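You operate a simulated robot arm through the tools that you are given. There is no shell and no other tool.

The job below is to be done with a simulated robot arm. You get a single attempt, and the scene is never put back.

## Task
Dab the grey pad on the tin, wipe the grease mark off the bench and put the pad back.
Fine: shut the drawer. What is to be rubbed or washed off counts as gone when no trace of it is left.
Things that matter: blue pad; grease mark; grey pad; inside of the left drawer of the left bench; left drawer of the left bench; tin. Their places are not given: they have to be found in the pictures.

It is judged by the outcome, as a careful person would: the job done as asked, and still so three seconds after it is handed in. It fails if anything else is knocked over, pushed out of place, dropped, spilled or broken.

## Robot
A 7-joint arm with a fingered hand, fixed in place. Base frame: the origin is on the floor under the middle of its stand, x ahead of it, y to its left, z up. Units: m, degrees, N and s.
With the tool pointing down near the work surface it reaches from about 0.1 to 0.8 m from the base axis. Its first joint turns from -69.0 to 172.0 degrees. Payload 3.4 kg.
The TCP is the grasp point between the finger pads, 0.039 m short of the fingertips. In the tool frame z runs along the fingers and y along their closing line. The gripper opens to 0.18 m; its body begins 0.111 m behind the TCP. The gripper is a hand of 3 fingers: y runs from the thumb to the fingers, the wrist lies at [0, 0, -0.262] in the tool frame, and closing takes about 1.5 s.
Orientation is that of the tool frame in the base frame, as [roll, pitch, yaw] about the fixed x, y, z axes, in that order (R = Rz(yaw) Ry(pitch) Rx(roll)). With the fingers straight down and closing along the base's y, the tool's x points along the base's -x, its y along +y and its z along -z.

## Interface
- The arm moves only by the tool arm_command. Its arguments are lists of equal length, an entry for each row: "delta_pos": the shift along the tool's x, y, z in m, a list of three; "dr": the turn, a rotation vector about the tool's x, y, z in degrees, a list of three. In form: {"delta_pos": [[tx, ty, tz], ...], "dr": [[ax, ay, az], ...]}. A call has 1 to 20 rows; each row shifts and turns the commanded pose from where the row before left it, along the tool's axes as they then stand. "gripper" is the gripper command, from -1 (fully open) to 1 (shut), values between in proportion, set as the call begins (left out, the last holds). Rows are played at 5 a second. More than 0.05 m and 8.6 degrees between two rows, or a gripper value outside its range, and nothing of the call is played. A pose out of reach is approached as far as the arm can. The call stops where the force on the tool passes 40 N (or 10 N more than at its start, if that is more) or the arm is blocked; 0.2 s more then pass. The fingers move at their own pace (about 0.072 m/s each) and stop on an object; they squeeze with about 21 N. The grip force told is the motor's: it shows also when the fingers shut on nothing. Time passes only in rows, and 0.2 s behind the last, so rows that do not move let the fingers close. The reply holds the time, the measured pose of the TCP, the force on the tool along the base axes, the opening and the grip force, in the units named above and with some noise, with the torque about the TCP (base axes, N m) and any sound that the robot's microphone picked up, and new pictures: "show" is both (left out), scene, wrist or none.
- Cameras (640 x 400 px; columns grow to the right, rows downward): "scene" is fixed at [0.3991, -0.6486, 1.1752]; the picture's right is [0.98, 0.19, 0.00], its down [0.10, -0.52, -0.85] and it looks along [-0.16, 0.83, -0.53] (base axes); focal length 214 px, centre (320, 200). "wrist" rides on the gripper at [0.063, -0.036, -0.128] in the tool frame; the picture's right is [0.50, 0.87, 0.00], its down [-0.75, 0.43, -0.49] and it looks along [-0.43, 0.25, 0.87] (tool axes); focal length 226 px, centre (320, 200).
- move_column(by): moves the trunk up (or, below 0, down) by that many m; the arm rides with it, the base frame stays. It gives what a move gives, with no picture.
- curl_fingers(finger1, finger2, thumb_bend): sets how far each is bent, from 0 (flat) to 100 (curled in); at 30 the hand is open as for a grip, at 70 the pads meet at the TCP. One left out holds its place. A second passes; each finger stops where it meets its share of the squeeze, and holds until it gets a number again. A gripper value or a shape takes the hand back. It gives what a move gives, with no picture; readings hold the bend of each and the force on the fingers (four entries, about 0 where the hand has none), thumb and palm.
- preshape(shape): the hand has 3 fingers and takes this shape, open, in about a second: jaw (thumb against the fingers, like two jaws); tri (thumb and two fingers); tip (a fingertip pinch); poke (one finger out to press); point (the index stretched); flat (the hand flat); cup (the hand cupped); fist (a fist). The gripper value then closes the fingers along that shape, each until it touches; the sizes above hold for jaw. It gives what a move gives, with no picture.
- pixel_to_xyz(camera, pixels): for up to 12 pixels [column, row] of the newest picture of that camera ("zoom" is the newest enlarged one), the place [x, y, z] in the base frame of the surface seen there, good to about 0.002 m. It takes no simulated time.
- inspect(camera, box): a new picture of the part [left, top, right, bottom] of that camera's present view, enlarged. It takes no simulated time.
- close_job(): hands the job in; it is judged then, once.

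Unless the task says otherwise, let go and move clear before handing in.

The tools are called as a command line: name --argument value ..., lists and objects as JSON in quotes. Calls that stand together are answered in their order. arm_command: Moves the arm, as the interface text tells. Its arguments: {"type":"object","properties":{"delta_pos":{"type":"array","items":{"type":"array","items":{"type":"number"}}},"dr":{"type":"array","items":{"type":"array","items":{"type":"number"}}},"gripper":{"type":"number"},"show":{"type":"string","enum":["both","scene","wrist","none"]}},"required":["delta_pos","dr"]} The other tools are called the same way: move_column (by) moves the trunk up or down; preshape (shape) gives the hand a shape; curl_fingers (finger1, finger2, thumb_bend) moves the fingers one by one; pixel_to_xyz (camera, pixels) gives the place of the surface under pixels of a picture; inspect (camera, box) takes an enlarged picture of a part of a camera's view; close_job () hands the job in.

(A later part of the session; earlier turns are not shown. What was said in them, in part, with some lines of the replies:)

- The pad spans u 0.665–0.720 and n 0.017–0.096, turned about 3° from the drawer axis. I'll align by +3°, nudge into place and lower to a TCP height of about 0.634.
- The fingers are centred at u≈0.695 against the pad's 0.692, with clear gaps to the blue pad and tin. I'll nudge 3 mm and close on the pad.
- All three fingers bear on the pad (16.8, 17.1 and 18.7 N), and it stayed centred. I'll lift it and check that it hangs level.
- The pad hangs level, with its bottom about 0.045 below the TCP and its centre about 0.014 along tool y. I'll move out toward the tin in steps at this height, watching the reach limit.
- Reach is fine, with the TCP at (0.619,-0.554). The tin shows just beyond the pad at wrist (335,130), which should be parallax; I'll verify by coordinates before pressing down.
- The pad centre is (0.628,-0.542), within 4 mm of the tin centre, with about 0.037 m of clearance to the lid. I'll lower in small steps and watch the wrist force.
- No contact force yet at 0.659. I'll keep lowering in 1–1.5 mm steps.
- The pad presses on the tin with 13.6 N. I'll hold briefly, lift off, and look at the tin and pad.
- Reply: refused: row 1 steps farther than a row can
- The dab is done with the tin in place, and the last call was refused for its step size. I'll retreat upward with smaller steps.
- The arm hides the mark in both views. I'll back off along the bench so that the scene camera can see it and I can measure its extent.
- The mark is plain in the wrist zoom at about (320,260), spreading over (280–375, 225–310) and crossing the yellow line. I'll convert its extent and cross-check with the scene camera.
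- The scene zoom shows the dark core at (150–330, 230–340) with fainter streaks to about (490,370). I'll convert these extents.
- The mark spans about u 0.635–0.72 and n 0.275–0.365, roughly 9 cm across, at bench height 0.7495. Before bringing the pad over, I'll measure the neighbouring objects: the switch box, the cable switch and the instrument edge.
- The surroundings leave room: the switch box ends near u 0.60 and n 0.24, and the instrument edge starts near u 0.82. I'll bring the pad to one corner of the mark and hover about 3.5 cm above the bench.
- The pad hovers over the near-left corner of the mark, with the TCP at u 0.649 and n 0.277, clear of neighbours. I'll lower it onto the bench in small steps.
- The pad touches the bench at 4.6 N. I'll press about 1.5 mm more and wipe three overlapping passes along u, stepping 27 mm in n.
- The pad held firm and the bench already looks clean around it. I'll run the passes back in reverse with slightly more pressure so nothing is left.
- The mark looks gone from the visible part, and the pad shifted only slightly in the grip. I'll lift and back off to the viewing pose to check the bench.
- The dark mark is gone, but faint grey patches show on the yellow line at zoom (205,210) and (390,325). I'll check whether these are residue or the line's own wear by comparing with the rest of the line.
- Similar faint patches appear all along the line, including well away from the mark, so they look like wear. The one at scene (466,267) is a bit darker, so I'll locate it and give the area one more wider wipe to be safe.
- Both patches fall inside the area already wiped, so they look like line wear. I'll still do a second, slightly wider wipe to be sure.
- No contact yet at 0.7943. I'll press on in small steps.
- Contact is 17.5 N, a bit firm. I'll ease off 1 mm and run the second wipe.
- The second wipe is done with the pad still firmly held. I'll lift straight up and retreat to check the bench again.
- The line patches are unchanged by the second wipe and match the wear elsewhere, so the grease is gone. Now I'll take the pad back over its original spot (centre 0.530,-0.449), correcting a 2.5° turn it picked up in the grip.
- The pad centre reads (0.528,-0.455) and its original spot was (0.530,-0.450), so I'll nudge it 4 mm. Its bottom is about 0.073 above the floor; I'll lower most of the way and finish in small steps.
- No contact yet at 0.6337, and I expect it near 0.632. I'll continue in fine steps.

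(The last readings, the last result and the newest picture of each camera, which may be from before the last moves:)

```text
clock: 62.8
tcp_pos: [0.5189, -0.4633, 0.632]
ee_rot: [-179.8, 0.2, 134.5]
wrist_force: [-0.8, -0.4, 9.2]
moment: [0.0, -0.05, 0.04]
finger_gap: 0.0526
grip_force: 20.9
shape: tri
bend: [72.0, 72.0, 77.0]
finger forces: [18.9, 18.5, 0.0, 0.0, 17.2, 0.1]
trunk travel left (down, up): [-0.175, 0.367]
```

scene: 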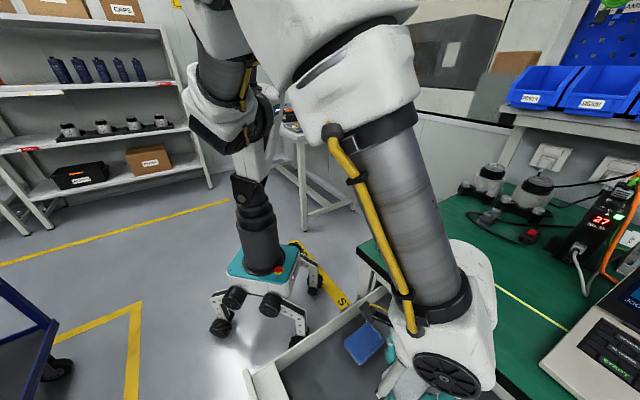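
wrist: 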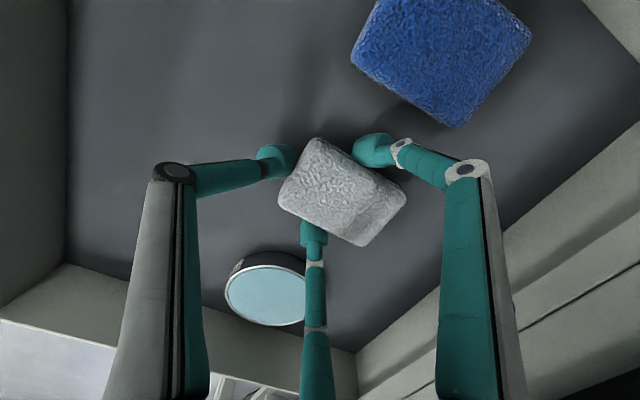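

The pad rests on the drawer floor at 9 N. I'll ease up 1.5 mm and open to the same gap I approached with, staying clear of the blue pad and tin.

arm_command --delta_pos '[[0, 0, -0.0015], [0, 0, 0]]' --dr '[[0, 0, 0], [0, 0, 0]]' --show "none"

arm_command --delta_pos '[[0, 0, 0], [0, 0, 0], [0, 0, 0], [0, 0, 0], [0, 0, 0]]' --dr '[[0, 0, 0], [0, 0, 0], [0, 0, 0], [0, 0, 0], [0, 0, 0]]' --gripper -0.2 --show "wrist"

inspect --camera "wrist" --box '[200, 80, 440, 280]'

```text
clock: 63.4
tcp_pos: [0.5176, -0.4626, 0.6316]
ee_rot: [-179.9, 0.2, 134.7]
wrist_force: [-1.3, 0.1, 6.0]
moment: [0.02, -0.07, -0.04]
finger_gap: 0.0523
grip_force: 20.7
shape: tri
bend: [72.0, 72.0, 77.0]
finger forces: [19.0, 18.2, 0.0, 0.0, 16.4, 0.1]
trunk travel left (down, up): [-0.175, 0.367]
```

```text
clock: 64.6
tcp_pos: [0.518, -0.4625, 0.6314]
ee_rot: [-179.9, 0.2, 134.5]
wrist_force: [1.1, 0.6, 0.0]
moment: [0.0, 0.0, 0.05]
finger_gap: 0.1076
grip_force: 0.1
shape: tri
bend: [69.0, 69.0, 69.0]
finger forces: [0.1, 0.0, 0.0, 0.0, 0.0, 0.0]
trunk travel left (down, up): [-0.175, 0.367]
```

wrist: 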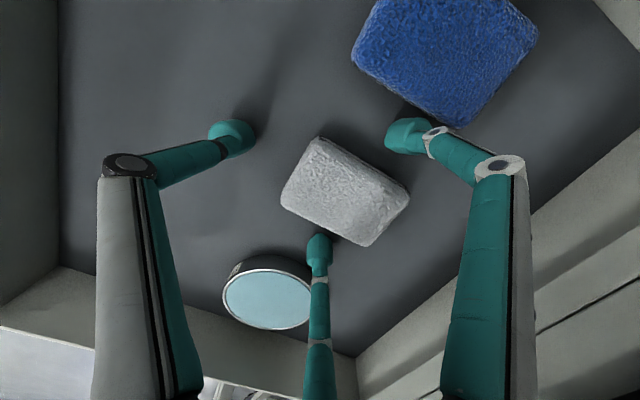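

```text
2.00 times, centred on (320, 180) of wrist
```

zoom: 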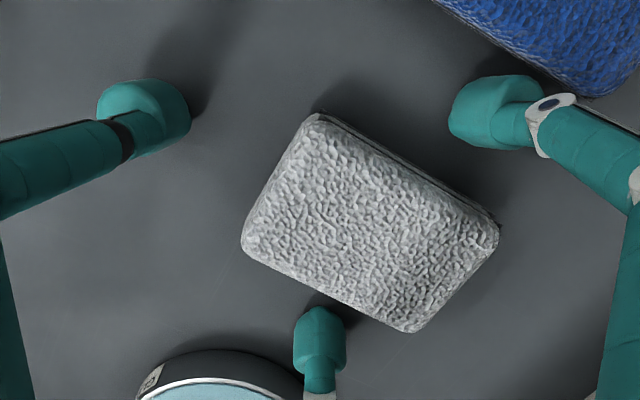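

The pad is released and lies flat, clear of all fingers. I'll rise straight up and verify the drawer contents.

arm_command --delta_pos '[[0, 0, -0.015], [0, 0, -0.03], [0, 0, -0.04], [0, 0, -0.04], [0, 0, -0.045], [0, 0, -0.045], [0, 0, -0.045], [0, 0, 0]]' --dr '[[0, 0, 0], [0, 0, 0], [0, 0, 0], [0, 0, 0], [0, 0, 0], [0, 0, 0], [0, 0, 0], [0, 0, 0]]'

pixel_to_xyz --camera "wrist" --pixels '[[320, 140], [290, 190], [345, 85], [180, 60], [200, 40], [120, 150]]'

```text
clock: 66.4
tcp_pos: [0.5189, -0.4628, 0.8912]
ee_rot: [-179.8, 0.1, 134.5]
wrist_force: [-0.8, -0.3, 0.0]
moment: [0.0, -0.02, 0.0]
finger_gap: 0.1072
grip_force: 0.1
shape: tri
bend: [69.0, 69.0, 69.0]
finger forces: [0.0, 0.0, 0.0, 0.0, 0.1, 0.0]
trunk travel left (down, up): [-0.175, 0.367]
```

scene: 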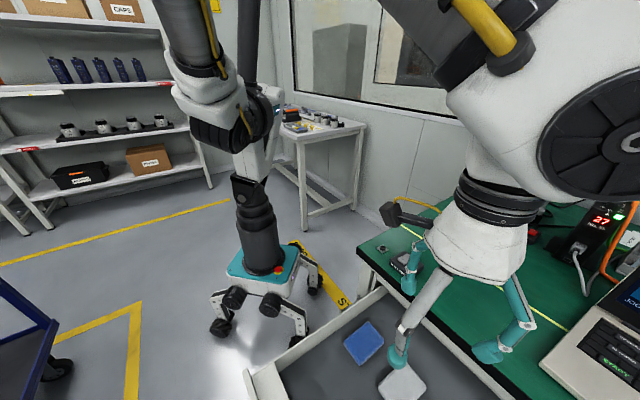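
wrist: 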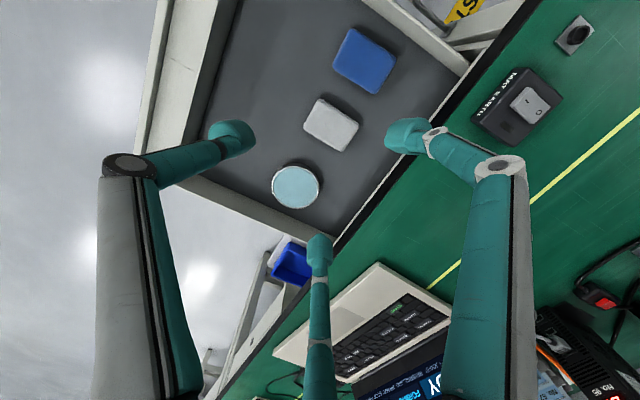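

```text
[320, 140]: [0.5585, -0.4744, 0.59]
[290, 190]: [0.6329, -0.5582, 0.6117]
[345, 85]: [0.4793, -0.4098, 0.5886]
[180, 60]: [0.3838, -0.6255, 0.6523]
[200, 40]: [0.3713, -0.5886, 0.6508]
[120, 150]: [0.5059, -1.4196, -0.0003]
```

All the drawer contents look right: grey pad at wrist (331,125), blue pad at (365,60), tin at (295,187). Next comes shutting the drawer, so I'll check their exact positions and try a fist shape for pushing the front from outside.

inspect --camera "wrist" --box '[130, 0, 450, 220]'

preshape --shape "fist"

arm_command --delta_pos '[[0, 0, 0], [0, 0, 0]]' --dr '[[0, 0, 0], [0, 0, 0]]'

inspect --camera "scene" --box '[360, 180, 560, 380]'

```text
1.82 times, centred on (290, 110) of wrist
```

zoom: 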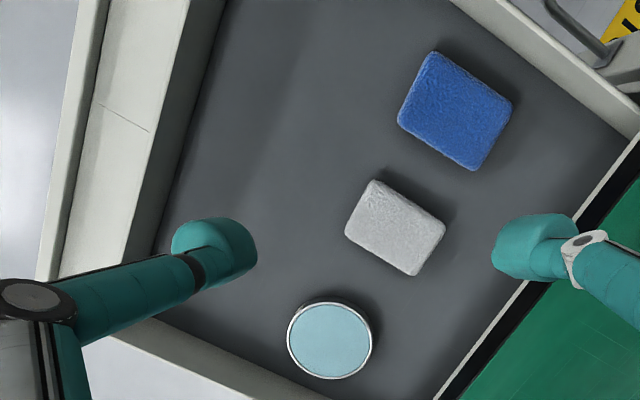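

```text
clock: 67.3
tcp_pos: [0.5182, -0.4628, 0.8917]
ee_rot: [-179.9, 0.2, 134.6]
wrist_force: [-0.3, -0.4, 1.0]
moment: [-0.05, 0.0, 0.02]
finger_gap: 0.0001
grip_force: 0.1
shape: fist
bend: [100.0, 100.0, 46.0]
finger forces: [0.0, 0.0, 0.1, 0.1, 0.1, 0.0]
trunk travel left (down, up): [-0.175, 0.367]
```

```text
clock: 67.9
tcp_pos: [0.5181, -0.4631, 0.8925]
ee_rot: [-180.0, 0.2, 134.5]
wrist_force: [0.1, 0.3, 0.2]
moment: [0.02, 0.02, 0.01]
finger_gap: 0.0
grip_force: 0.2
shape: fist
bend: [100.0, 100.0, 46.0]
finger forces: [0.1, 0.0, 0.1, 0.1, 0.0, 0.0]
trunk travel left (down, up): [-0.175, 0.367]
```

scene: 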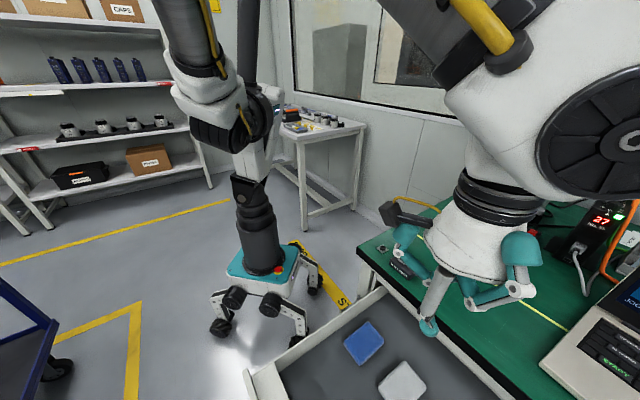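
wrist: 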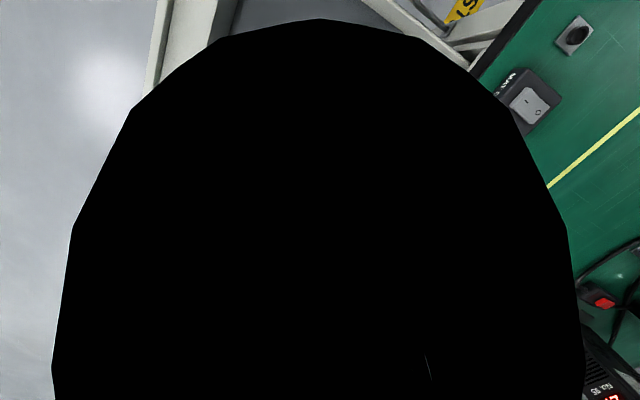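

```text
2.00 times, centred on (460, 280) of scene
```

zoom: 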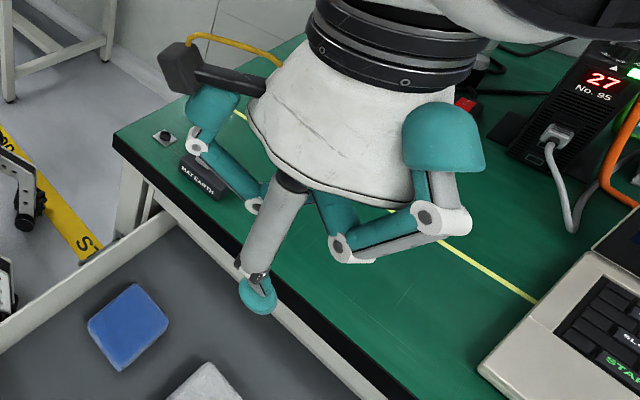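

The fist folds the fingers in an awkward way, so instead I'll open the hand and push the drawer front from outside with the two splayed fingertips. I'll reopen and cross over the drawer front at a safe height.

preshape --shape "jaw"

arm_command --delta_pos '[[-0.0027, -0.0424, 0], [-0.0027, -0.0424, 0], [-0.0027, -0.0424, 0], [-0.0027, -0.0424, 0], [-0.0027, -0.0424, 0], [0, 0, 0]]' --dr '[[0, 0, 0], [0, 0, 0], [0, 0, 0], [0, 0, 0], [0, 0, 0], [0, 0, 0]]'

```text
clock: 68.8
tcp_pos: [0.5176, -0.4631, 0.8917]
ee_rot: [-180.0, 0.2, 134.5]
wrist_force: [0.7, 0.3, 0.0]
moment: [0.0, 0.02, 0.05]
finger_gap: 0.18
grip_force: 0.1
shape: jaw
bend: [30.0, 30.0, 30.0]
finger forces: [0.0, 0.1, 0.0, 0.1, 0.0, 0.0]
trunk travel left (down, up): [-0.175, 0.367]
```

```text
clock: 70.2
tcp_pos: [0.3751, -0.6189, 0.8917]
ee_rot: [-179.8, 0.0, 134.6]
wrist_force: [0.3, 0.4, -0.1]
moment: [-0.01, 0.02, 0.0]
finger_gap: 0.1801
grip_force: 0.0
shape: jaw
bend: [30.0, 30.0, 30.0]
finger forces: [0.1, 0.0, 0.0, 0.0, 0.0, 0.0]
trunk travel left (down, up): [-0.175, 0.367]
```

scene: 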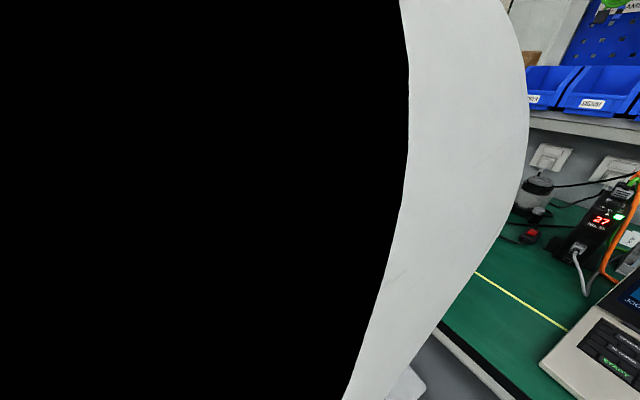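
wrist: 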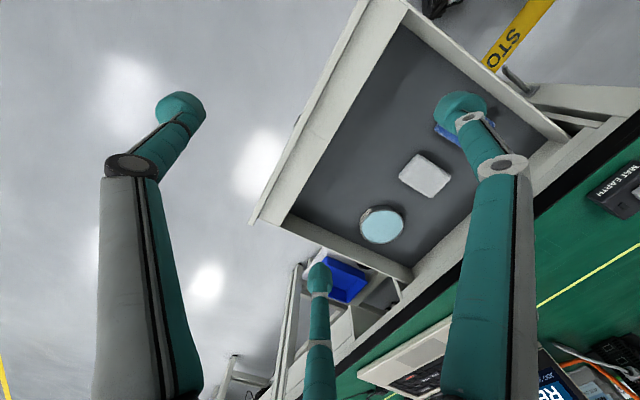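

The hand is over the drawer front and the scene camera is blocked by the arm, so I'll rely on the wrist view. I'll continue outward past the front while staying high.

arm_command --delta_pos '[[-0.002, -0.035, 0], [-0.002, -0.035, 0], [-0.002, -0.035, 0], [-0.002, -0.03, 0], [0, 0, 0]]' --dr '[[0, 0, 0], [0, 0, 0], [0, 0, 0], [0, 0, 0], [0, 0, 0]]' --show "wrist"

inspect --camera "wrist" --box '[280, 0, 600, 260]'

```text
clock: 71.4
tcp_pos: [0.2844, -0.721, 0.8944]
ee_rot: [-179.9, 0.2, 134.7]
wrist_force: [0.8, 0.4, -0.4]
moment: [0.01, 0.01, 0.02]
finger_gap: 0.1802
grip_force: 0.1
shape: jaw
bend: [30.0, 30.0, 30.0]
finger forces: [0.1, 0.0, 0.0, 0.0, 0.0, 0.1]
trunk travel left (down, up): [-0.175, 0.367]
```

wrist: 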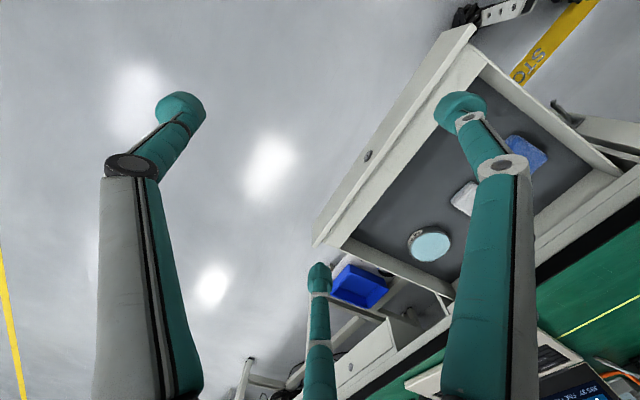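

```text
1.54 times, centred on (440, 130) of wrist
```

zoom: 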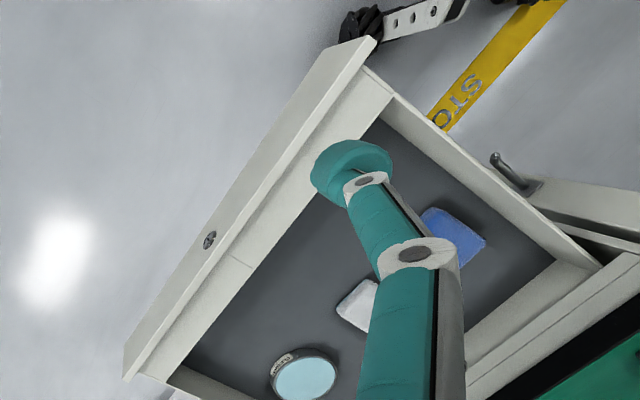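

The outside of the drawer front is in view, with a round lock near wrist (368,155). I'll measure the face, its top and bottom edges, and its corners.

pixel_to_xyz --camera "wrist" --pixels '[[368, 155], [400, 118], [395, 112], [340, 200], [335, 195], [318, 238], [465, 35], [432, 80], [350, 218], [420, 115], [375, 165], [385, 140]]'

inspect --camera "wrist" --box '[300, 60, 460, 260]'

```text
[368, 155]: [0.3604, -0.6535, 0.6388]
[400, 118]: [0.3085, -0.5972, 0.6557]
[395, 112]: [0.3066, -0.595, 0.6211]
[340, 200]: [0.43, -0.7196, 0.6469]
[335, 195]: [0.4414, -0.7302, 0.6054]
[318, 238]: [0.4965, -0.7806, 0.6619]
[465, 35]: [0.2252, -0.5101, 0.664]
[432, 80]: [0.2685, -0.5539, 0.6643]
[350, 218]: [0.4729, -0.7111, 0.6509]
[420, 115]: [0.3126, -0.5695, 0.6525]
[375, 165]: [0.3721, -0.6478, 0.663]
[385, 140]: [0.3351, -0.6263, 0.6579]
```

```text
2.00 times, centred on (380, 160) of wrist
```

zoom: 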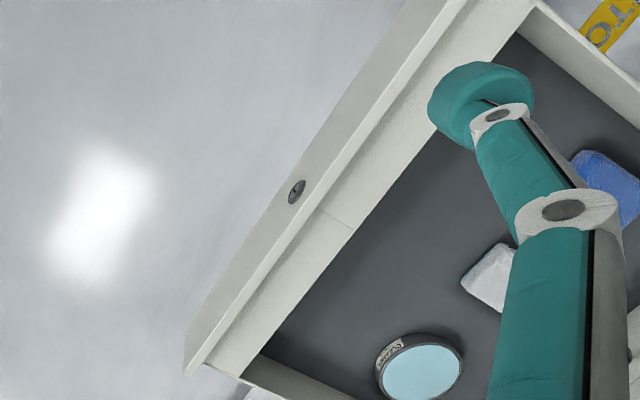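

The drawer's outer face is flat at n≈-0.204, with its top at 0.665, extending below 0.605, and centred near u 0.715. I'll descend in front of it with the fingertips about 3 cm clear, to a TCP height of about 0.655.

arm_command --delta_pos '[[0, 0, 0.04], [0, 0, 0.04], [0, 0, 0.04], [0, 0, 0.04], [0, 0, 0.035], [0, 0, 0.025], [0, 0, 0.018], [0, 0, 0]]' --dr '[[0, 0, -0.3], [0, 0, 0], [0, 0, 0], [0, 0, 0], [0, 0, 0], [0, 0, 0], [0, 0, 0], [0, 0, 0]]' --show "wrist"

inspect --camera "wrist" --box '[280, 0, 640, 300]'

```text
clock: 73.2
tcp_pos: [0.2843, -0.7204, 0.6578]
ee_rot: [-180.0, 0.2, 134.8]
wrist_force: [-0.1, 0.0, 0.0]
moment: [0.02, 0.02, 0.03]
finger_gap: 0.1796
grip_force: 0.2
shape: jaw
bend: [30.0, 30.0, 30.0]
finger forces: [0.0, 0.1, 0.1, 0.0, 0.1, 0.0]
trunk travel left (down, up): [-0.175, 0.367]
```

wrist: 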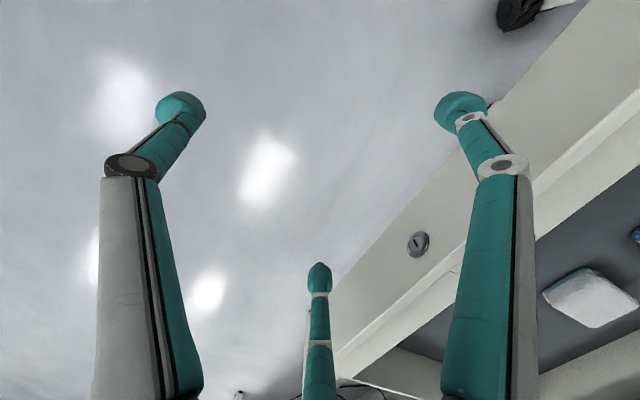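

```text
1.33 times, centred on (460, 150) of wrist
```

zoom: 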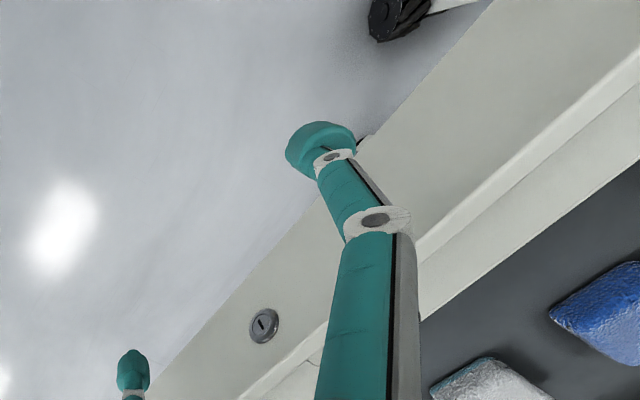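

I'm now in front of the drawer face at height 0.658. I'll measure the fingertips against the face and its bottom edge before pushing.

pixel_to_xyz --camera "wrist" --pixels '[[460, 100], [478, 98], [455, 125], [470, 118], [320, 270], [320, 285], [500, 165], [418, 243], [400, 235], [350, 275], [500, 120], [510, 110]]'

```text
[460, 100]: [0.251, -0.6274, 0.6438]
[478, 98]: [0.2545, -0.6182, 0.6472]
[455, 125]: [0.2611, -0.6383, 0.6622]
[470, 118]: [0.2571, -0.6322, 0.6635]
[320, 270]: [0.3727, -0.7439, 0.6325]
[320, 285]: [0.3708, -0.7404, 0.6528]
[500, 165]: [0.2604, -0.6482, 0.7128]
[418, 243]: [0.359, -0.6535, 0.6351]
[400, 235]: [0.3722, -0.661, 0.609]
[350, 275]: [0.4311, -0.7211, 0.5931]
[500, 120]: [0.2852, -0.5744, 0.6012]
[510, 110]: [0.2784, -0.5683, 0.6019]
```

The fingertips sit at z 0.62–0.645 in front of the face, about 4.5 cm away, with both at nearly equal distance. I'll push in slowly along +n and watch the force.

arm_command --delta_pos '[[0, 0.015, 0], [0, 0.015, 0], [0, 0.01, 0], [0, 0.01, 0], [0, 0.01, 0], [0, 0.01, 0], [0, 0, 0]]' --dr '[[0, 0, 0], [0, 0, 0], [0, 0, 0], [0, 0, 0], [0, 0, 0], [0, 0, 0], [0, 0, 0]]' --show "wrist"

pixel_to_xyz --camera "wrist" --pixels '[[418, 243], [400, 235], [350, 275], [500, 120], [478, 98]]'

```text
clock: 74.8
tcp_pos: [0.3355, -0.6707, 0.6559]
ee_rot: [-179.9, 0.2, 134.9]
wrist_force: [0.4, -0.1, -0.1]
moment: [-0.01, 0.01, 0.01]
finger_gap: 0.18
grip_force: 0.1
shape: jaw
bend: [30.0, 30.0, 30.0]
finger forces: [0.0, 0.0, 0.0, 0.0, 0.1, 0.0]
trunk travel left (down, up): [-0.175, 0.367]
```

wrist: 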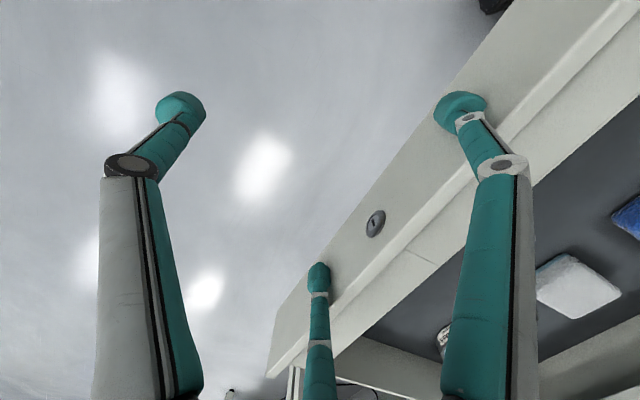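

```text
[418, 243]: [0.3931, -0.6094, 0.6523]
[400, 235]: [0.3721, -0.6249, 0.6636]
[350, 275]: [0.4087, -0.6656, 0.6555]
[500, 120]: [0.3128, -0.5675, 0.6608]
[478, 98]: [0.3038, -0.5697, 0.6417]
```

The drawer front is moving in with almost no resistance. I'll keep pushing slowly, checking as I go.

arm_command --delta_pos '[[0, 0.01, 0], [0, 0.012, 0], [0, 0.012, 0], [0, 0.012, 0], [0, 0.012, 0], [0, 0.012, 0], [0, 0.012, 0], [0, 0.012, 0], [0, 0.006, 0], [0, 0, 0]]' --dr '[[0, 0, 0], [0, 0, 0], [0, 0, 0], [0, 0, 0], [0, 0, 0], [0, 0, 0], [0, 0, 0], [0, 0, 0], [0, 0, 0], [0, 0, 0]]'

pixel_to_xyz --camera "wrist" --pixels '[[400, 235], [350, 275], [478, 98], [375, 222]]'

```text
clock: 77.0
tcp_pos: [0.4065, -0.6016, 0.655]
ee_rot: [-180.0, 0.2, 134.9]
wrist_force: [-0.3, -0.7, 0.0]
moment: [-0.01, -0.01, 0.05]
finger_gap: 0.18
grip_force: 0.2
shape: jaw
bend: [30.0, 30.0, 30.0]
finger forces: [0.5, 0.1, 0.1, 0.0, 0.1, 0.0]
trunk travel left (down, up): [-0.175, 0.367]
```

scene: 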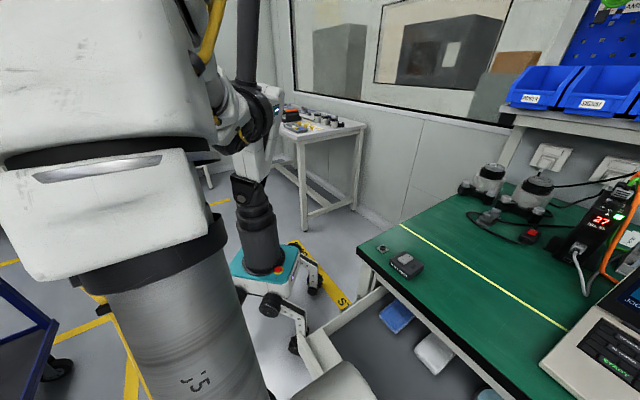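
wrist: 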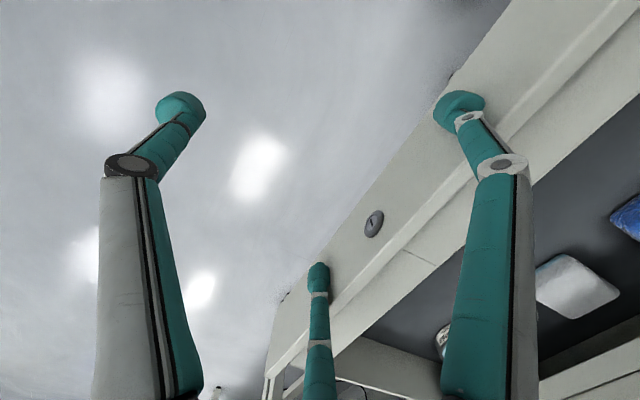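

```text
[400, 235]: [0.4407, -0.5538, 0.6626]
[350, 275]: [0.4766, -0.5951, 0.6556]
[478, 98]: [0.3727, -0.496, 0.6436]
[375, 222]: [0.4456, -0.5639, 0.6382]
```

The drawer follows the hand smoothly and the pads inside look undisturbed. The face is near n=-0.084, so I'll keep pushing, then check clearance to the bench edge before the last stretch.

arm_command --delta_pos '[[0, 0.01, 0], [0, 0.012, 0], [0, 0.012, 0], [0, 0.012, 0], [0, 0.012, 0], [0, 0.012, 0], [0, 0.012, 0], [0, 0.012, 0], [0, 0.012, 0], [0, 0.012, 0], [0, 0.012, 0], [0, 0.012, 0], [0, 0.008, 0], [0, 0, 0]]' --dr '[[0, 0, 0], [0, 0, 0], [0, 0, 0], [0, 0, 0], [0, 0, 0], [0, 0, 0], [0, 0, 0], [0, 0, 0], [0, 0, 0], [0, 0, 0], [0, 0, 0], [0, 0, 0], [0, 0, 0], [0, 0, 0]]'

inspect --camera "wrist" --box '[240, 0, 640, 400]'

pixel_to_xyz --camera "wrist" --pixels '[[400, 235], [350, 275], [478, 98], [375, 222], [560, 300], [600, 290], [560, 330], [560, 370], [600, 250], [620, 330]]'

```text
clock: 80.0
tcp_pos: [0.5131, -0.4952, 0.6517]
ee_rot: [-179.9, 0.1, 134.9]
wrist_force: [-0.3, 0.8, 0.4]
moment: [0.01, 0.02, -0.01]
finger_gap: 0.1799
grip_force: 0.0
shape: jaw
bend: [30.0, 30.0, 30.0]
finger forces: [0.1, 0.0, 0.1, 0.1, 0.0, 0.1]
trunk travel left (down, up): [-0.175, 0.367]
```

scene: 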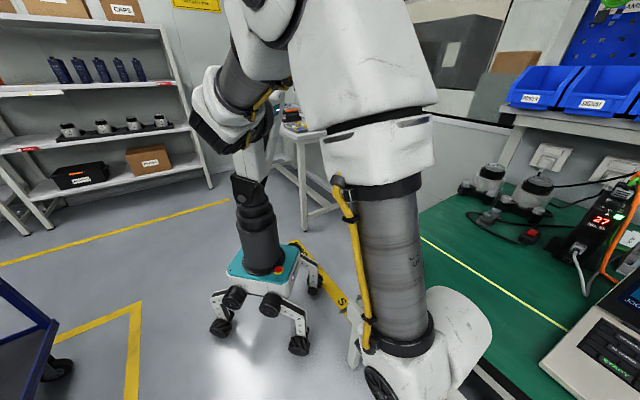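
wrist: 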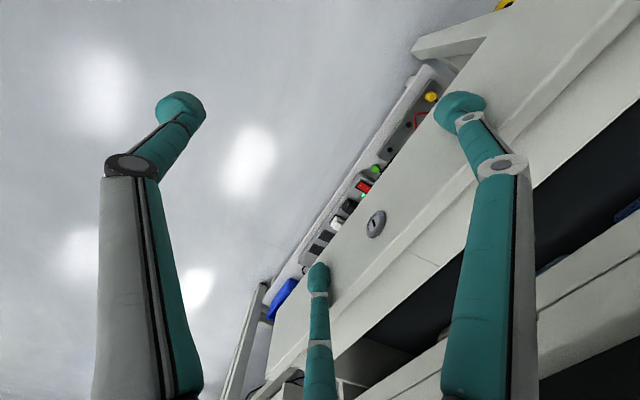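

```text
1.00 times, centred on (440, 200) of wrist (not enlarged: the box is as wide or as high as the picture)
```

zoom: 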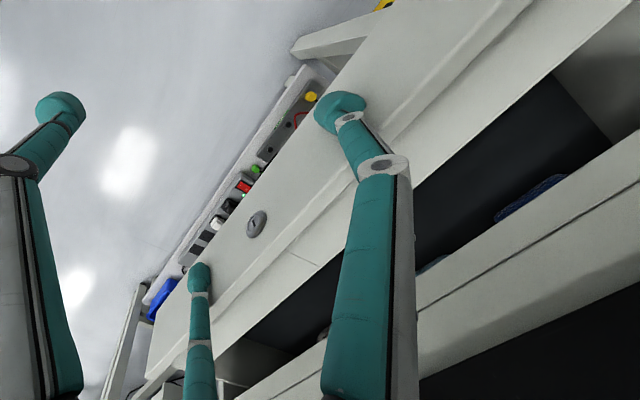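

```text
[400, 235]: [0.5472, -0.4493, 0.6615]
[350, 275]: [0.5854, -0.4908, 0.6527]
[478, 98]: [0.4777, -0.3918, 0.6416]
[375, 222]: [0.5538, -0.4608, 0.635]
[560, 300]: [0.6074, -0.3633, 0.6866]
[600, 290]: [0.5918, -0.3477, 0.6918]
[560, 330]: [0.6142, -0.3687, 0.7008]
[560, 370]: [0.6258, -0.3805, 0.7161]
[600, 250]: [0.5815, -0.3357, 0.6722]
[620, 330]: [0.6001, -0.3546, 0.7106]
```

The drawer face is at n≈0.069, and the fascia sits at 0.173 under a bench lip at 0.152, so upright fingers could touch the lip at the end. I'll back off 2 cm and tilt the hand 20° so the fingertips lead under the lip.

arm_command --delta_pos '[[0, -0.012, 0], [0, -0.012, 0], [0, 0, 0], [0, 0, 0], [0, 0, 0], [0, -0.0068, 0.0188], [0, 0, 0]]' --dr '[[0, 0, 0], [0, 0, 0], [-6.67, 0, 0], [-6.67, 0, 0], [-6.66, 0, 0], [0, 0, 0], [0, 0, 0]]'

pixel_to_xyz --camera "wrist" --pixels '[[460, 100], [478, 98], [320, 270], [500, 165], [400, 235], [375, 222]]'

```text
clock: 81.6
tcp_pos: [0.4943, -0.5127, 0.6333]
ee_rot: [160.1, 0.2, 134.8]
wrist_force: [-0.6, -0.1, -0.7]
moment: [0.01, 0.0, 0.01]
finger_gap: 0.1798
grip_force: 0.1
shape: jaw
bend: [30.0, 30.0, 30.0]
finger forces: [0.0, 0.1, 0.0, 0.1, 0.0, 0.1]
trunk travel left (down, up): [-0.175, 0.367]
```

scene: 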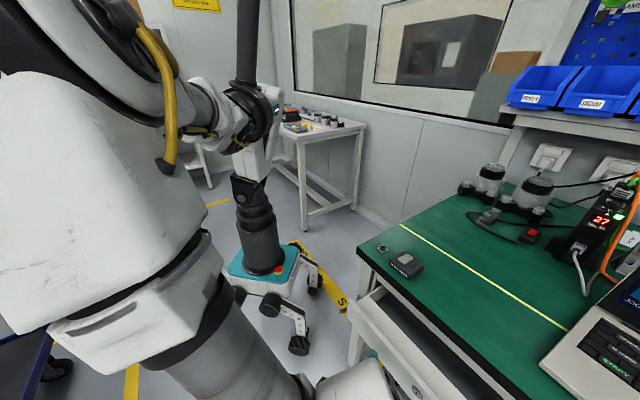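
wrist: 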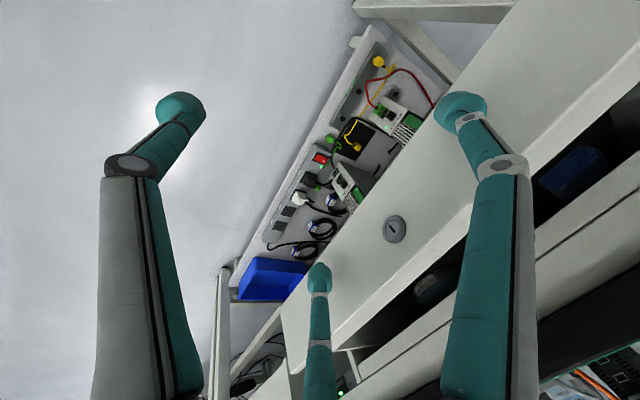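

```text
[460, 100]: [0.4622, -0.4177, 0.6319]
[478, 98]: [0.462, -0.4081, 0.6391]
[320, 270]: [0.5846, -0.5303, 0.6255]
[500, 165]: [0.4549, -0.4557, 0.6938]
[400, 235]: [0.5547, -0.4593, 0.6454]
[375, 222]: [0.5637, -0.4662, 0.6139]
```

The tilted fingertips (n≈0.04, z≈0.63) now lead the knuckles by 4 cm, and the drawer has stayed put. I'll push on slowly along +n.

arm_command --delta_pos '[[0, 0.00846, 0.00308], [0, 0.00846, 0.00308], [0, 0.00846, 0.00308], [0, 0.00846, 0.00308], [0, 0.00846, 0.00308], [0, 0.00846, 0.00308], [0, 0.00846, 0.00308], [0, 0.00846, 0.00308], [0, 0.00846, 0.00308], [0, 0, 0]]' --dr '[[0, 0, 0], [0, 0, 0], [0, 0, 0], [0, 0, 0], [0, 0, 0], [0, 0, 0], [0, 0, 0], [0, 0, 0], [0, 0, 0], [0, 0, 0]]'

pixel_to_xyz --camera "wrist" --pixels '[[478, 98], [320, 270], [500, 165], [400, 235], [375, 222], [430, 250], [600, 320], [600, 250]]'

```text
clock: 83.8
tcp_pos: [0.5541, -0.4558, 0.6345]
ee_rot: [160.1, 0.2, 134.9]
wrist_force: [-0.2, 0.4, -0.3]
moment: [0.0, -0.02, -0.02]
finger_gap: 0.1798
grip_force: 0.1
shape: jaw
bend: [30.0, 30.0, 30.0]
finger forces: [0.0, 0.0, 0.0, 0.0, 0.1, 0.0]
trunk travel left (down, up): [-0.175, 0.367]
```

scene: 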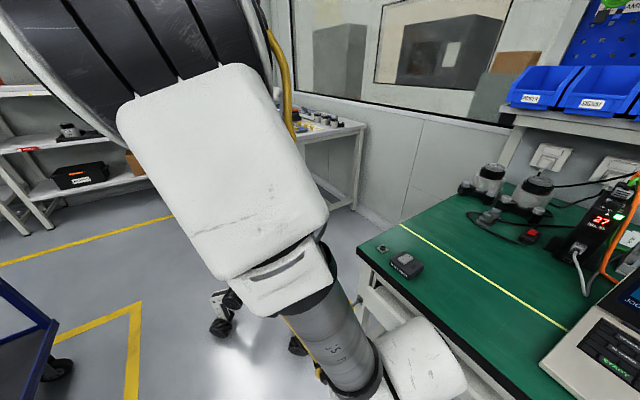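
wrist: 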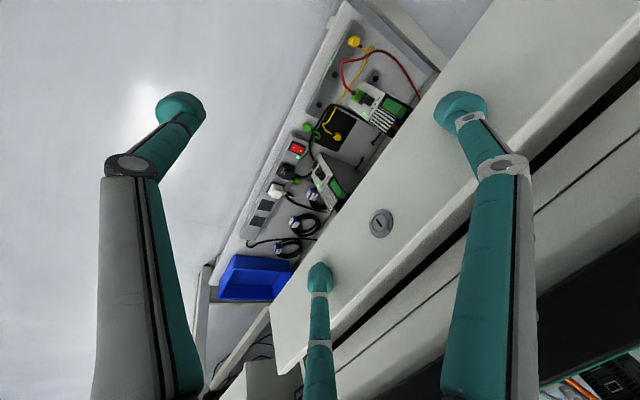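

```text
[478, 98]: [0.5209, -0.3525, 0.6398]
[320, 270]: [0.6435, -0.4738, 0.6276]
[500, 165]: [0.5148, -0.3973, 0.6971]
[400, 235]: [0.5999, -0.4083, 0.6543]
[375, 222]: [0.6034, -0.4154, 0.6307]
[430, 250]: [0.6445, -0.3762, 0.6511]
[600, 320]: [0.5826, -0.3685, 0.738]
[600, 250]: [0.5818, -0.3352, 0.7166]
```

The face is at n≈0.134 with a small gap left to the fascia. I'll continue in 5 mm steps until the drawer meets its stop.

arm_command --delta_pos '[[0, 0.0047, 0.00171], [0, 0.0047, 0.00171], [0, 0.0047, 0.00171], [0, 0.0047, 0.00171], [0, 0, 0]]' --dr '[[0, 0, 0], [0, 0, 0], [0, 0, 0], [0, 0, 0], [0, 0, 0]]' --show "wrist"

inspect --camera "wrist" --box '[280, 60, 600, 400]'

pixel_to_xyz --camera "wrist" --pixels '[[478, 98], [320, 270], [500, 165], [400, 235], [375, 222], [430, 250], [420, 262], [600, 250]]'

```text
clock: 85.0
tcp_pos: [0.5667, -0.4389, 0.6347]
ee_rot: [160.2, 0.1, 135.0]
wrist_force: [-0.4, -0.2, 0.1]
moment: [0.01, 0.0, 0.01]
finger_gap: 0.1798
grip_force: 0.2
shape: jaw
bend: [30.0, 30.0, 30.0]
finger forces: [0.3, 0.1, 0.1, 0.0, 0.0, 0.0]
trunk travel left (down, up): [-0.175, 0.367]
```

wrist: 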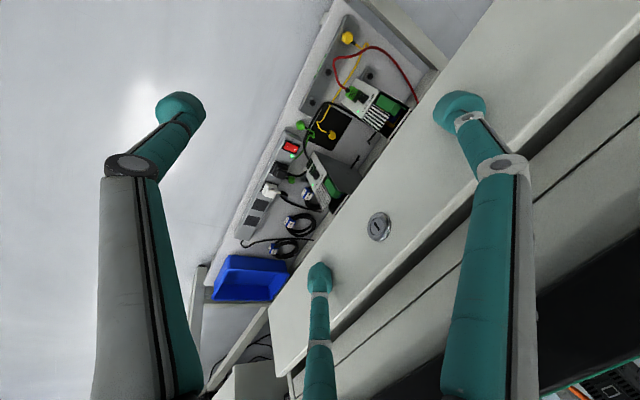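

```text
1.18 times, centred on (440, 230) of wrist
```

zoom: 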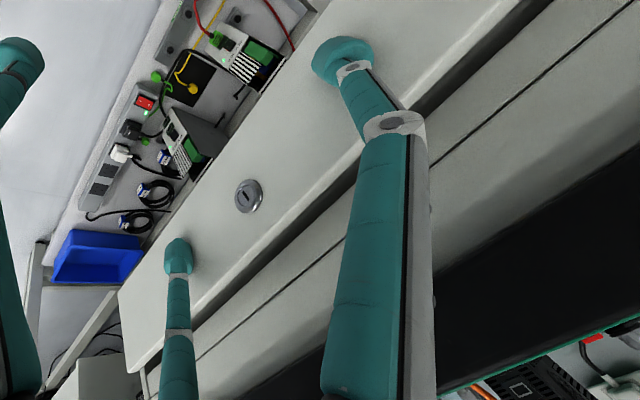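

```text
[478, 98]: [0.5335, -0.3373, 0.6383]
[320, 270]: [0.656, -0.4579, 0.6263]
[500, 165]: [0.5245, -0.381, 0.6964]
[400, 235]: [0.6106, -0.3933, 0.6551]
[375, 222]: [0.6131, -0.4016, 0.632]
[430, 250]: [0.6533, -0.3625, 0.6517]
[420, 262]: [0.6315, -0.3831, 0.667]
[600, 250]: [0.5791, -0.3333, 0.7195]
```

The face is at n≈0.153 with no resistance yet and a dark gap still showing behind the panel. The fingers are about 5 cm clear of the bench lip, so I'll keep pushing in small steps.

arm_command --delta_pos '[[0, 0.0047, 0.00171], [0, 0.0047, 0.00171], [0, 0, 0]]' --dr '[[0, 0, 0], [0, 0, 0], [0, 0, 0]]' --show "none"

arm_command --delta_pos '[[0, 0.0038, 0.00137], [0, 0.0038, 0.00137], [0, 0, 0]]' --dr '[[0, 0, 0], [0, 0, 0], [0, 0, 0]]' --show "wrist"

pixel_to_xyz --camera "wrist" --pixels '[[478, 98], [320, 270], [500, 165], [400, 235], [375, 222], [430, 250], [420, 262], [600, 250]]'

```text
clock: 85.8
tcp_pos: [0.5731, -0.4338, 0.6343]
ee_rot: [160.2, 0.1, 134.9]
wrist_force: [-1.0, 0.0, 1.0]
moment: [0.0, 0.0, 0.02]
finger_gap: 0.1801
grip_force: 0.0
shape: jaw
bend: [30.0, 30.0, 30.0]
finger forces: [0.0, 0.0, 0.1, 0.1, 0.1, 0.0]
trunk travel left (down, up): [-0.175, 0.367]
```

```text
clock: 86.6
tcp_pos: [0.5793, -0.4276, 0.6328]
ee_rot: [160.1, 0.2, 134.9]
wrist_force: [1.1, 0.4, 0.1]
moment: [0.03, 0.0, 0.02]
finger_gap: 0.1799
grip_force: 0.0
shape: jaw
bend: [30.0, 30.0, 30.0]
finger forces: [0.0, 0.0, 0.0, 0.0, 0.0, 0.1]
trunk travel left (down, up): [-0.175, 0.367]
```

wrist: 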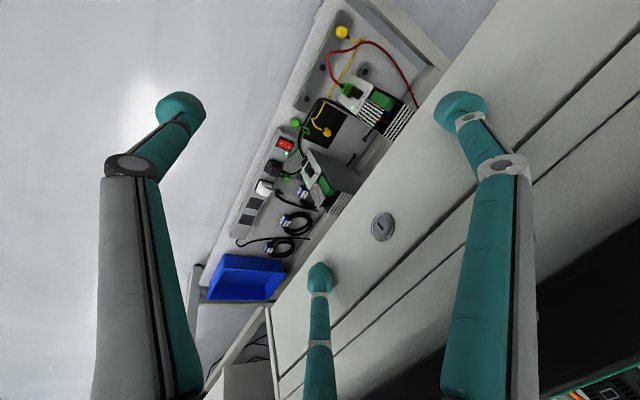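

```text
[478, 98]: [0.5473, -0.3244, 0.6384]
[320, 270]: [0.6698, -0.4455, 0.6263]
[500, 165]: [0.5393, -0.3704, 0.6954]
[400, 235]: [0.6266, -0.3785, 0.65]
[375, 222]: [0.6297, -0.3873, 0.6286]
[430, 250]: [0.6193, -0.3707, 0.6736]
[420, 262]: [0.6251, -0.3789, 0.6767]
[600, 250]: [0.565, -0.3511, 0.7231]
```

The drawer face is now flush with the fascia (both near n≈0.175) and the dark gap is gone. I'll push 2 mm at a time to confirm it is against its stop.

arm_command --delta_pos '[[0, 0.0019, 0.0007], [0, 0, 0]]' --dr '[[0, 0, 0], [0, 0, 0]]' --show "none"

arm_command --delta_pos '[[0, 0.0019, 0.0007], [0, 0, 0]]' --dr '[[0, 0, 0], [0, 0, 0]]' --show "none"

arm_command --delta_pos '[[0, 0.0019, 0.0007], [0, 0, 0]]' --dr '[[0, 0, 0], [0, 0, 0]]' --show "wrist"

pixel_to_xyz --camera "wrist" --pixels '[[478, 98], [320, 270], [500, 165], [400, 235], [375, 222], [430, 250], [420, 262]]'

```text
clock: 87.2
tcp_pos: [0.5816, -0.4268, 0.6345]
ee_rot: [160.2, 0.3, 134.9]
wrist_force: [-0.7, 0.1, 0.5]
moment: [0.03, 0.0, 0.0]
finger_gap: 0.1801
grip_force: 0.0
shape: jaw
bend: [30.0, 30.0, 30.0]
finger forces: [0.1, 0.0, 0.1, 0.1, 0.0, 0.0]
trunk travel left (down, up): [-0.175, 0.367]
```

```text
clock: 87.8
tcp_pos: [0.583, -0.4258, 0.6335]
ee_rot: [160.1, 0.2, 134.9]
wrist_force: [-1.5, -0.5, 1.4]
moment: [-0.01, -0.02, 0.04]
finger_gap: 0.1797
grip_force: 0.0
shape: jaw
bend: [30.0, 30.0, 30.0]
finger forces: [1.1, 0.4, 0.0, 0.1, 0.0, 0.1]
trunk travel left (down, up): [-0.175, 0.367]
```

```text
clock: 88.4
tcp_pos: [0.5825, -0.423, 0.633]
ee_rot: [160.1, 0.2, 134.7]
wrist_force: [-2.4, -3.7, 0.4]
moment: [-0.04, -0.06, -0.03]
finger_gap: 0.1798
grip_force: 0.0
shape: jaw
bend: [31.0, 30.0, 30.0]
finger forces: [2.0, 2.1, 0.1, 0.0, 0.0, 0.0]
trunk travel left (down, up): [-0.175, 0.367]
```

wrist: 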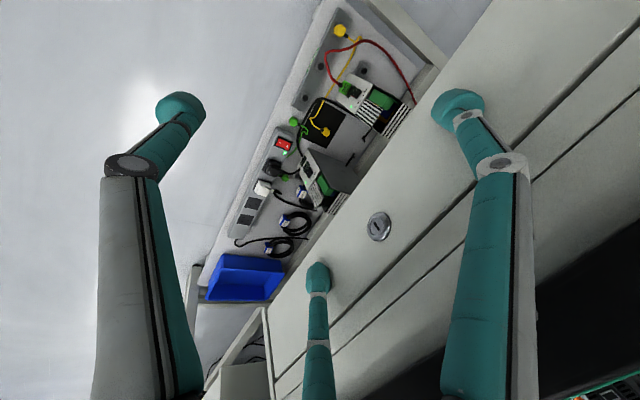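

```text
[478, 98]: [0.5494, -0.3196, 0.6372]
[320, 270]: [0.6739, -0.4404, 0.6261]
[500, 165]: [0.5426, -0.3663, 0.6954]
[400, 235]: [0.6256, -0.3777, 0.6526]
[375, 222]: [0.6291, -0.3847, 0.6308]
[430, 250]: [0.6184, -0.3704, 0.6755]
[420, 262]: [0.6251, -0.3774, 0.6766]
```

Both fingertips now push back about 2 N each and the face has stopped at n≈0.175, flush with the fascia. I'll press slightly more to seat it, then back off and see that it stays shut.

arm_command --delta_pos '[[0, 0.0019, 0.0007], [0, 0.0019, 0.0007], [0, 0, 0], [0, 0, 0]]' --dr '[[0, 0, 0], [0, 0, 0], [0, 0, 0], [0, 0, 0]]' --show "none"

arm_command --delta_pos '[[0, -0.0113, -0.0041], [0, -0.0188, -0.0068], [0, -0.0282, -0.0103], [0, -0.0282, -0.0103], [0, -0.0282, -0.0103], [0, 0, 0]]' --dr '[[0, 0, 0], [0, 0, 0], [0, 0, 0], [0, 0, 0], [0, 0, 0], [0, 0, 0]]'

inspect --camera "wrist" --box '[280, 0, 640, 400]'

```text
clock: 89.4
tcp_pos: [0.5861, -0.4202, 0.6338]
ee_rot: [160.1, 0.2, 134.8]
wrist_force: [-7.9, -7.5, 1.8]
moment: [-0.07, 0.04, 0.04]
finger_gap: 0.1795
grip_force: 0.1
shape: jaw
bend: [32.0, 31.0, 30.0]
finger forces: [5.4, 5.1, 0.1, 0.0, 0.0, 0.1]
trunk travel left (down, up): [-0.175, 0.367]
```

```text
clock: 90.8
tcp_pos: [0.5022, -0.5081, 0.6303]
ee_rot: [160.2, 0.2, 135.0]
wrist_force: [0.0, -0.6, -0.2]
moment: [0.0, 0.02, 0.0]
finger_gap: 0.1799
grip_force: 0.0
shape: jaw
bend: [30.0, 30.0, 30.0]
finger forces: [0.0, 0.0, 0.0, 0.0, 0.0, 0.0]
trunk travel left (down, up): [-0.175, 0.367]
```

scene: 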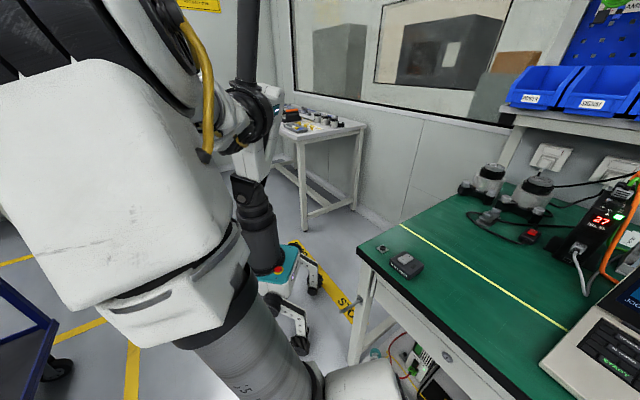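
wrist: 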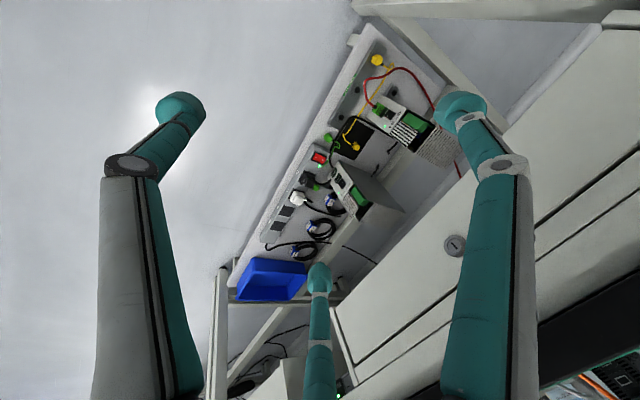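

```text
1.00 times, centred on (460, 200) of wrist (not enlarged: the box is as wide or as high as the picture)
```

zoom: 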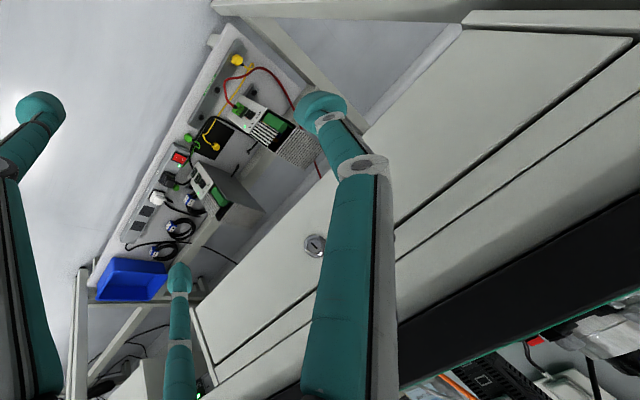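

The drawer took 11 N against its stop and stays shut after I backed off. I'll confirm the face position, then raise the arm clear.

pixel_to_xyz --camera "wrist" --pixels '[[455, 245], [430, 235], [560, 130], [560, 200], [400, 300], [600, 165]]'

arm_command --delta_pos '[[0, -0.0282, -0.0103], [0, -0.0282, -0.0103], [0, 0.0103, -0.0282], [0, 0.0137, -0.0376], [0, 0.0137, -0.0376], [0, 0.0137, -0.0376], [0, 0.0137, -0.0376], [0, 0.0137, -0.0376], [0, 0.0137, -0.0376], [0, 0, 0], [0, 0, 0], [0, 0, 0], [0, 0, 0]]' --dr '[[0, 0, 0], [0, 0, 0], [0, 0, 0], [0, 0, 0], [0, 0, 0], [0, 0, 0], [0, 0, 0], [0, 0, 0], [0, 0, 0], [6.67, 0, 0], [6.67, 0, 0], [6.66, 0, 0], [0, 0, 0]]'

```text
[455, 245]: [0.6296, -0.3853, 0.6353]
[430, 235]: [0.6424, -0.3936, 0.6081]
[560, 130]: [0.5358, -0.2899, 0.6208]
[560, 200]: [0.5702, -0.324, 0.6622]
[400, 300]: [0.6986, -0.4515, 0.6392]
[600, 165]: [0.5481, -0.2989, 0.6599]
```

```text
clock: 93.6
tcp_pos: [0.4572, -0.5474, 0.9054]
ee_rot: [-179.9, 0.2, 134.7]
wrist_force: [0.6, 0.0, 0.2]
moment: [0.02, 0.02, 0.03]
finger_gap: 0.1796
grip_force: 0.0
shape: jaw
bend: [30.0, 30.0, 30.0]
finger forces: [0.0, 0.0, 0.0, 0.0, 0.0, 0.0]
trunk travel left (down, up): [-0.175, 0.367]
```

scene: 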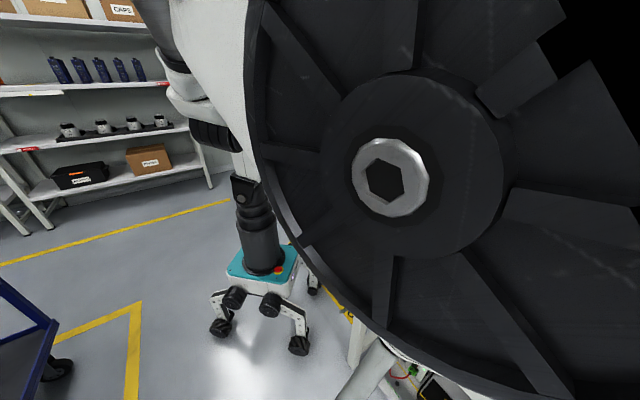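
wrist: 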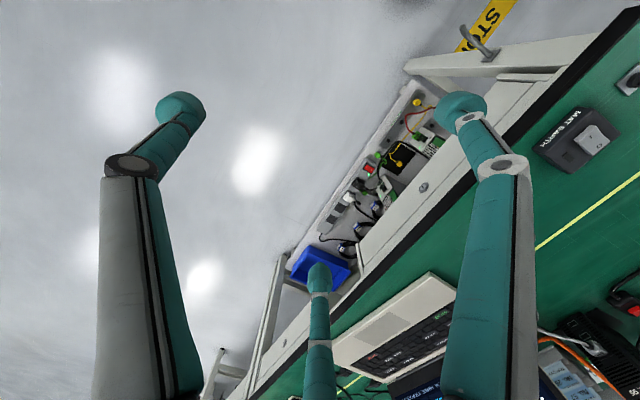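

The drawer face reads n 0.174–0.176 across its width, so it is fully shut. I'll move back toward the starting pose for a last look at the whole bench.

arm_command --delta_pos '[[0.03, 0.01, -0.025], [0.035, 0.01, -0.025], [0.035, 0.01, -0.025], [0.035, 0.01, -0.025], [0.03, 0.01, -0.025], [0, 0, 0]]' --dr '[[0, 0, 0], [0, 0, 0], [0, 0, 0], [0, 0, 0], [0, 0, 0], [0, 0, 0]]'

inspect --camera "scene" --box '[340, 160, 640, 400]'

inspect --camera "scene" --box '[440, 240, 520, 290]'

```text
clock: 95.0
tcp_pos: [0.3763, -0.396, 1.0305]
ee_rot: [-179.8, 0.1, 134.8]
wrist_force: [0.0, 0.3, -0.3]
moment: [0.01, 0.02, 0.01]
finger_gap: 0.18
grip_force: 0.1
shape: jaw
bend: [30.0, 30.0, 30.0]
finger forces: [0.0, 0.1, 0.0, 0.1, 0.0, 0.0]
trunk travel left (down, up): [-0.175, 0.367]
```

scene: 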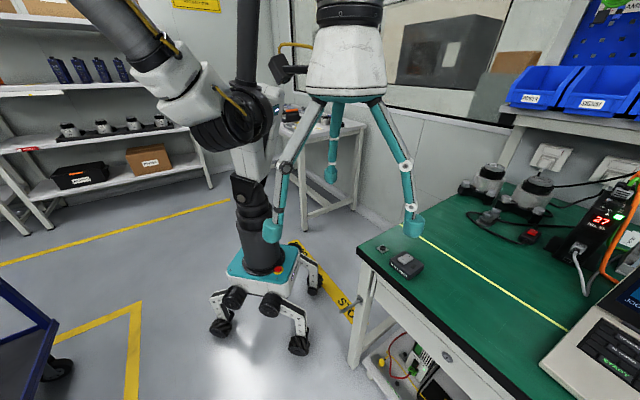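
wrist: 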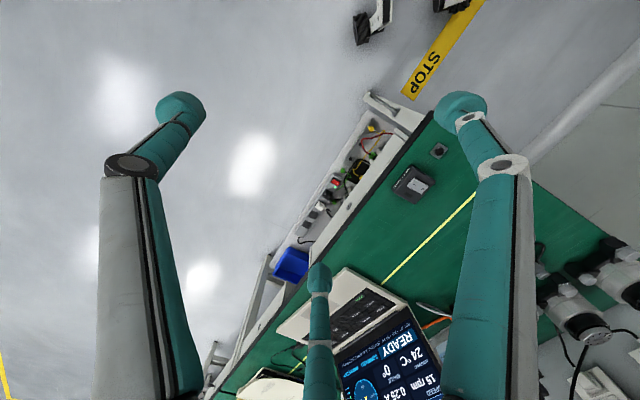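

```text
1.67 times, centred on (490, 280) of scene
```

zoom: 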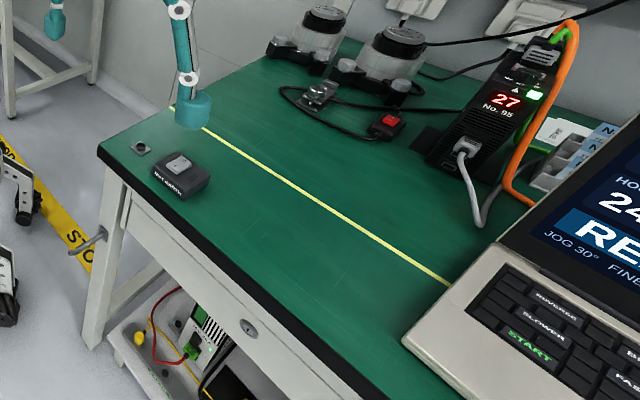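

```text
8.00 times, centred on (480, 265) of scene
```

zoom: 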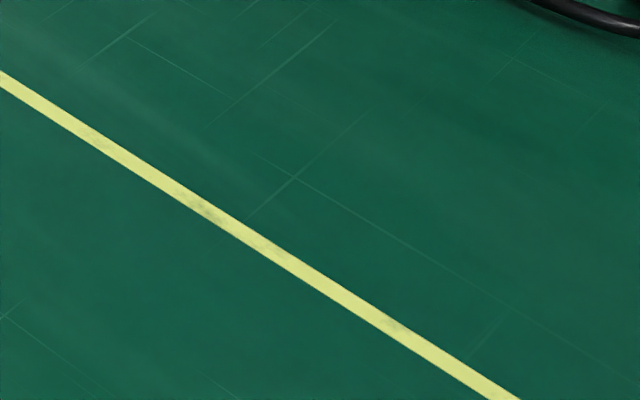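

The bench around scene (475,270) is clear of grease, the drawer is shut flush with the pad back inside, and nothing else has moved. The arm is clear, so I'm handing in.

close_job

```text
The job is handed in.
```

The grease mark is off the bench, the grey pad is back in its place in the drawer, and the drawer is shut. The job has been handed in.

- **Dab:** I pressed the grey pad on the tin at about 14 N, and the tin stayed where it was.
- **Wipe:** I went over the mark with overlapping strokes, then once more a little wider. The dark mark is gone. A few faint grey patches remain on the yellow line. The second wipe didn't change them, and similar patches show along the rest of the line, so I took them to be wear.
- **Pad:** I set it down within a few millimetres of where it started, clear of the blue pad and the tin. The contents looked undisturbed while I could still see them as the drawer closed.
- **Drawer:** I pushed it until it met its stop. It stayed flush with the bench front after I backed off.

Nothing else was knocked or moved that I could see, and the arm ended clear of the bench with the hand open.
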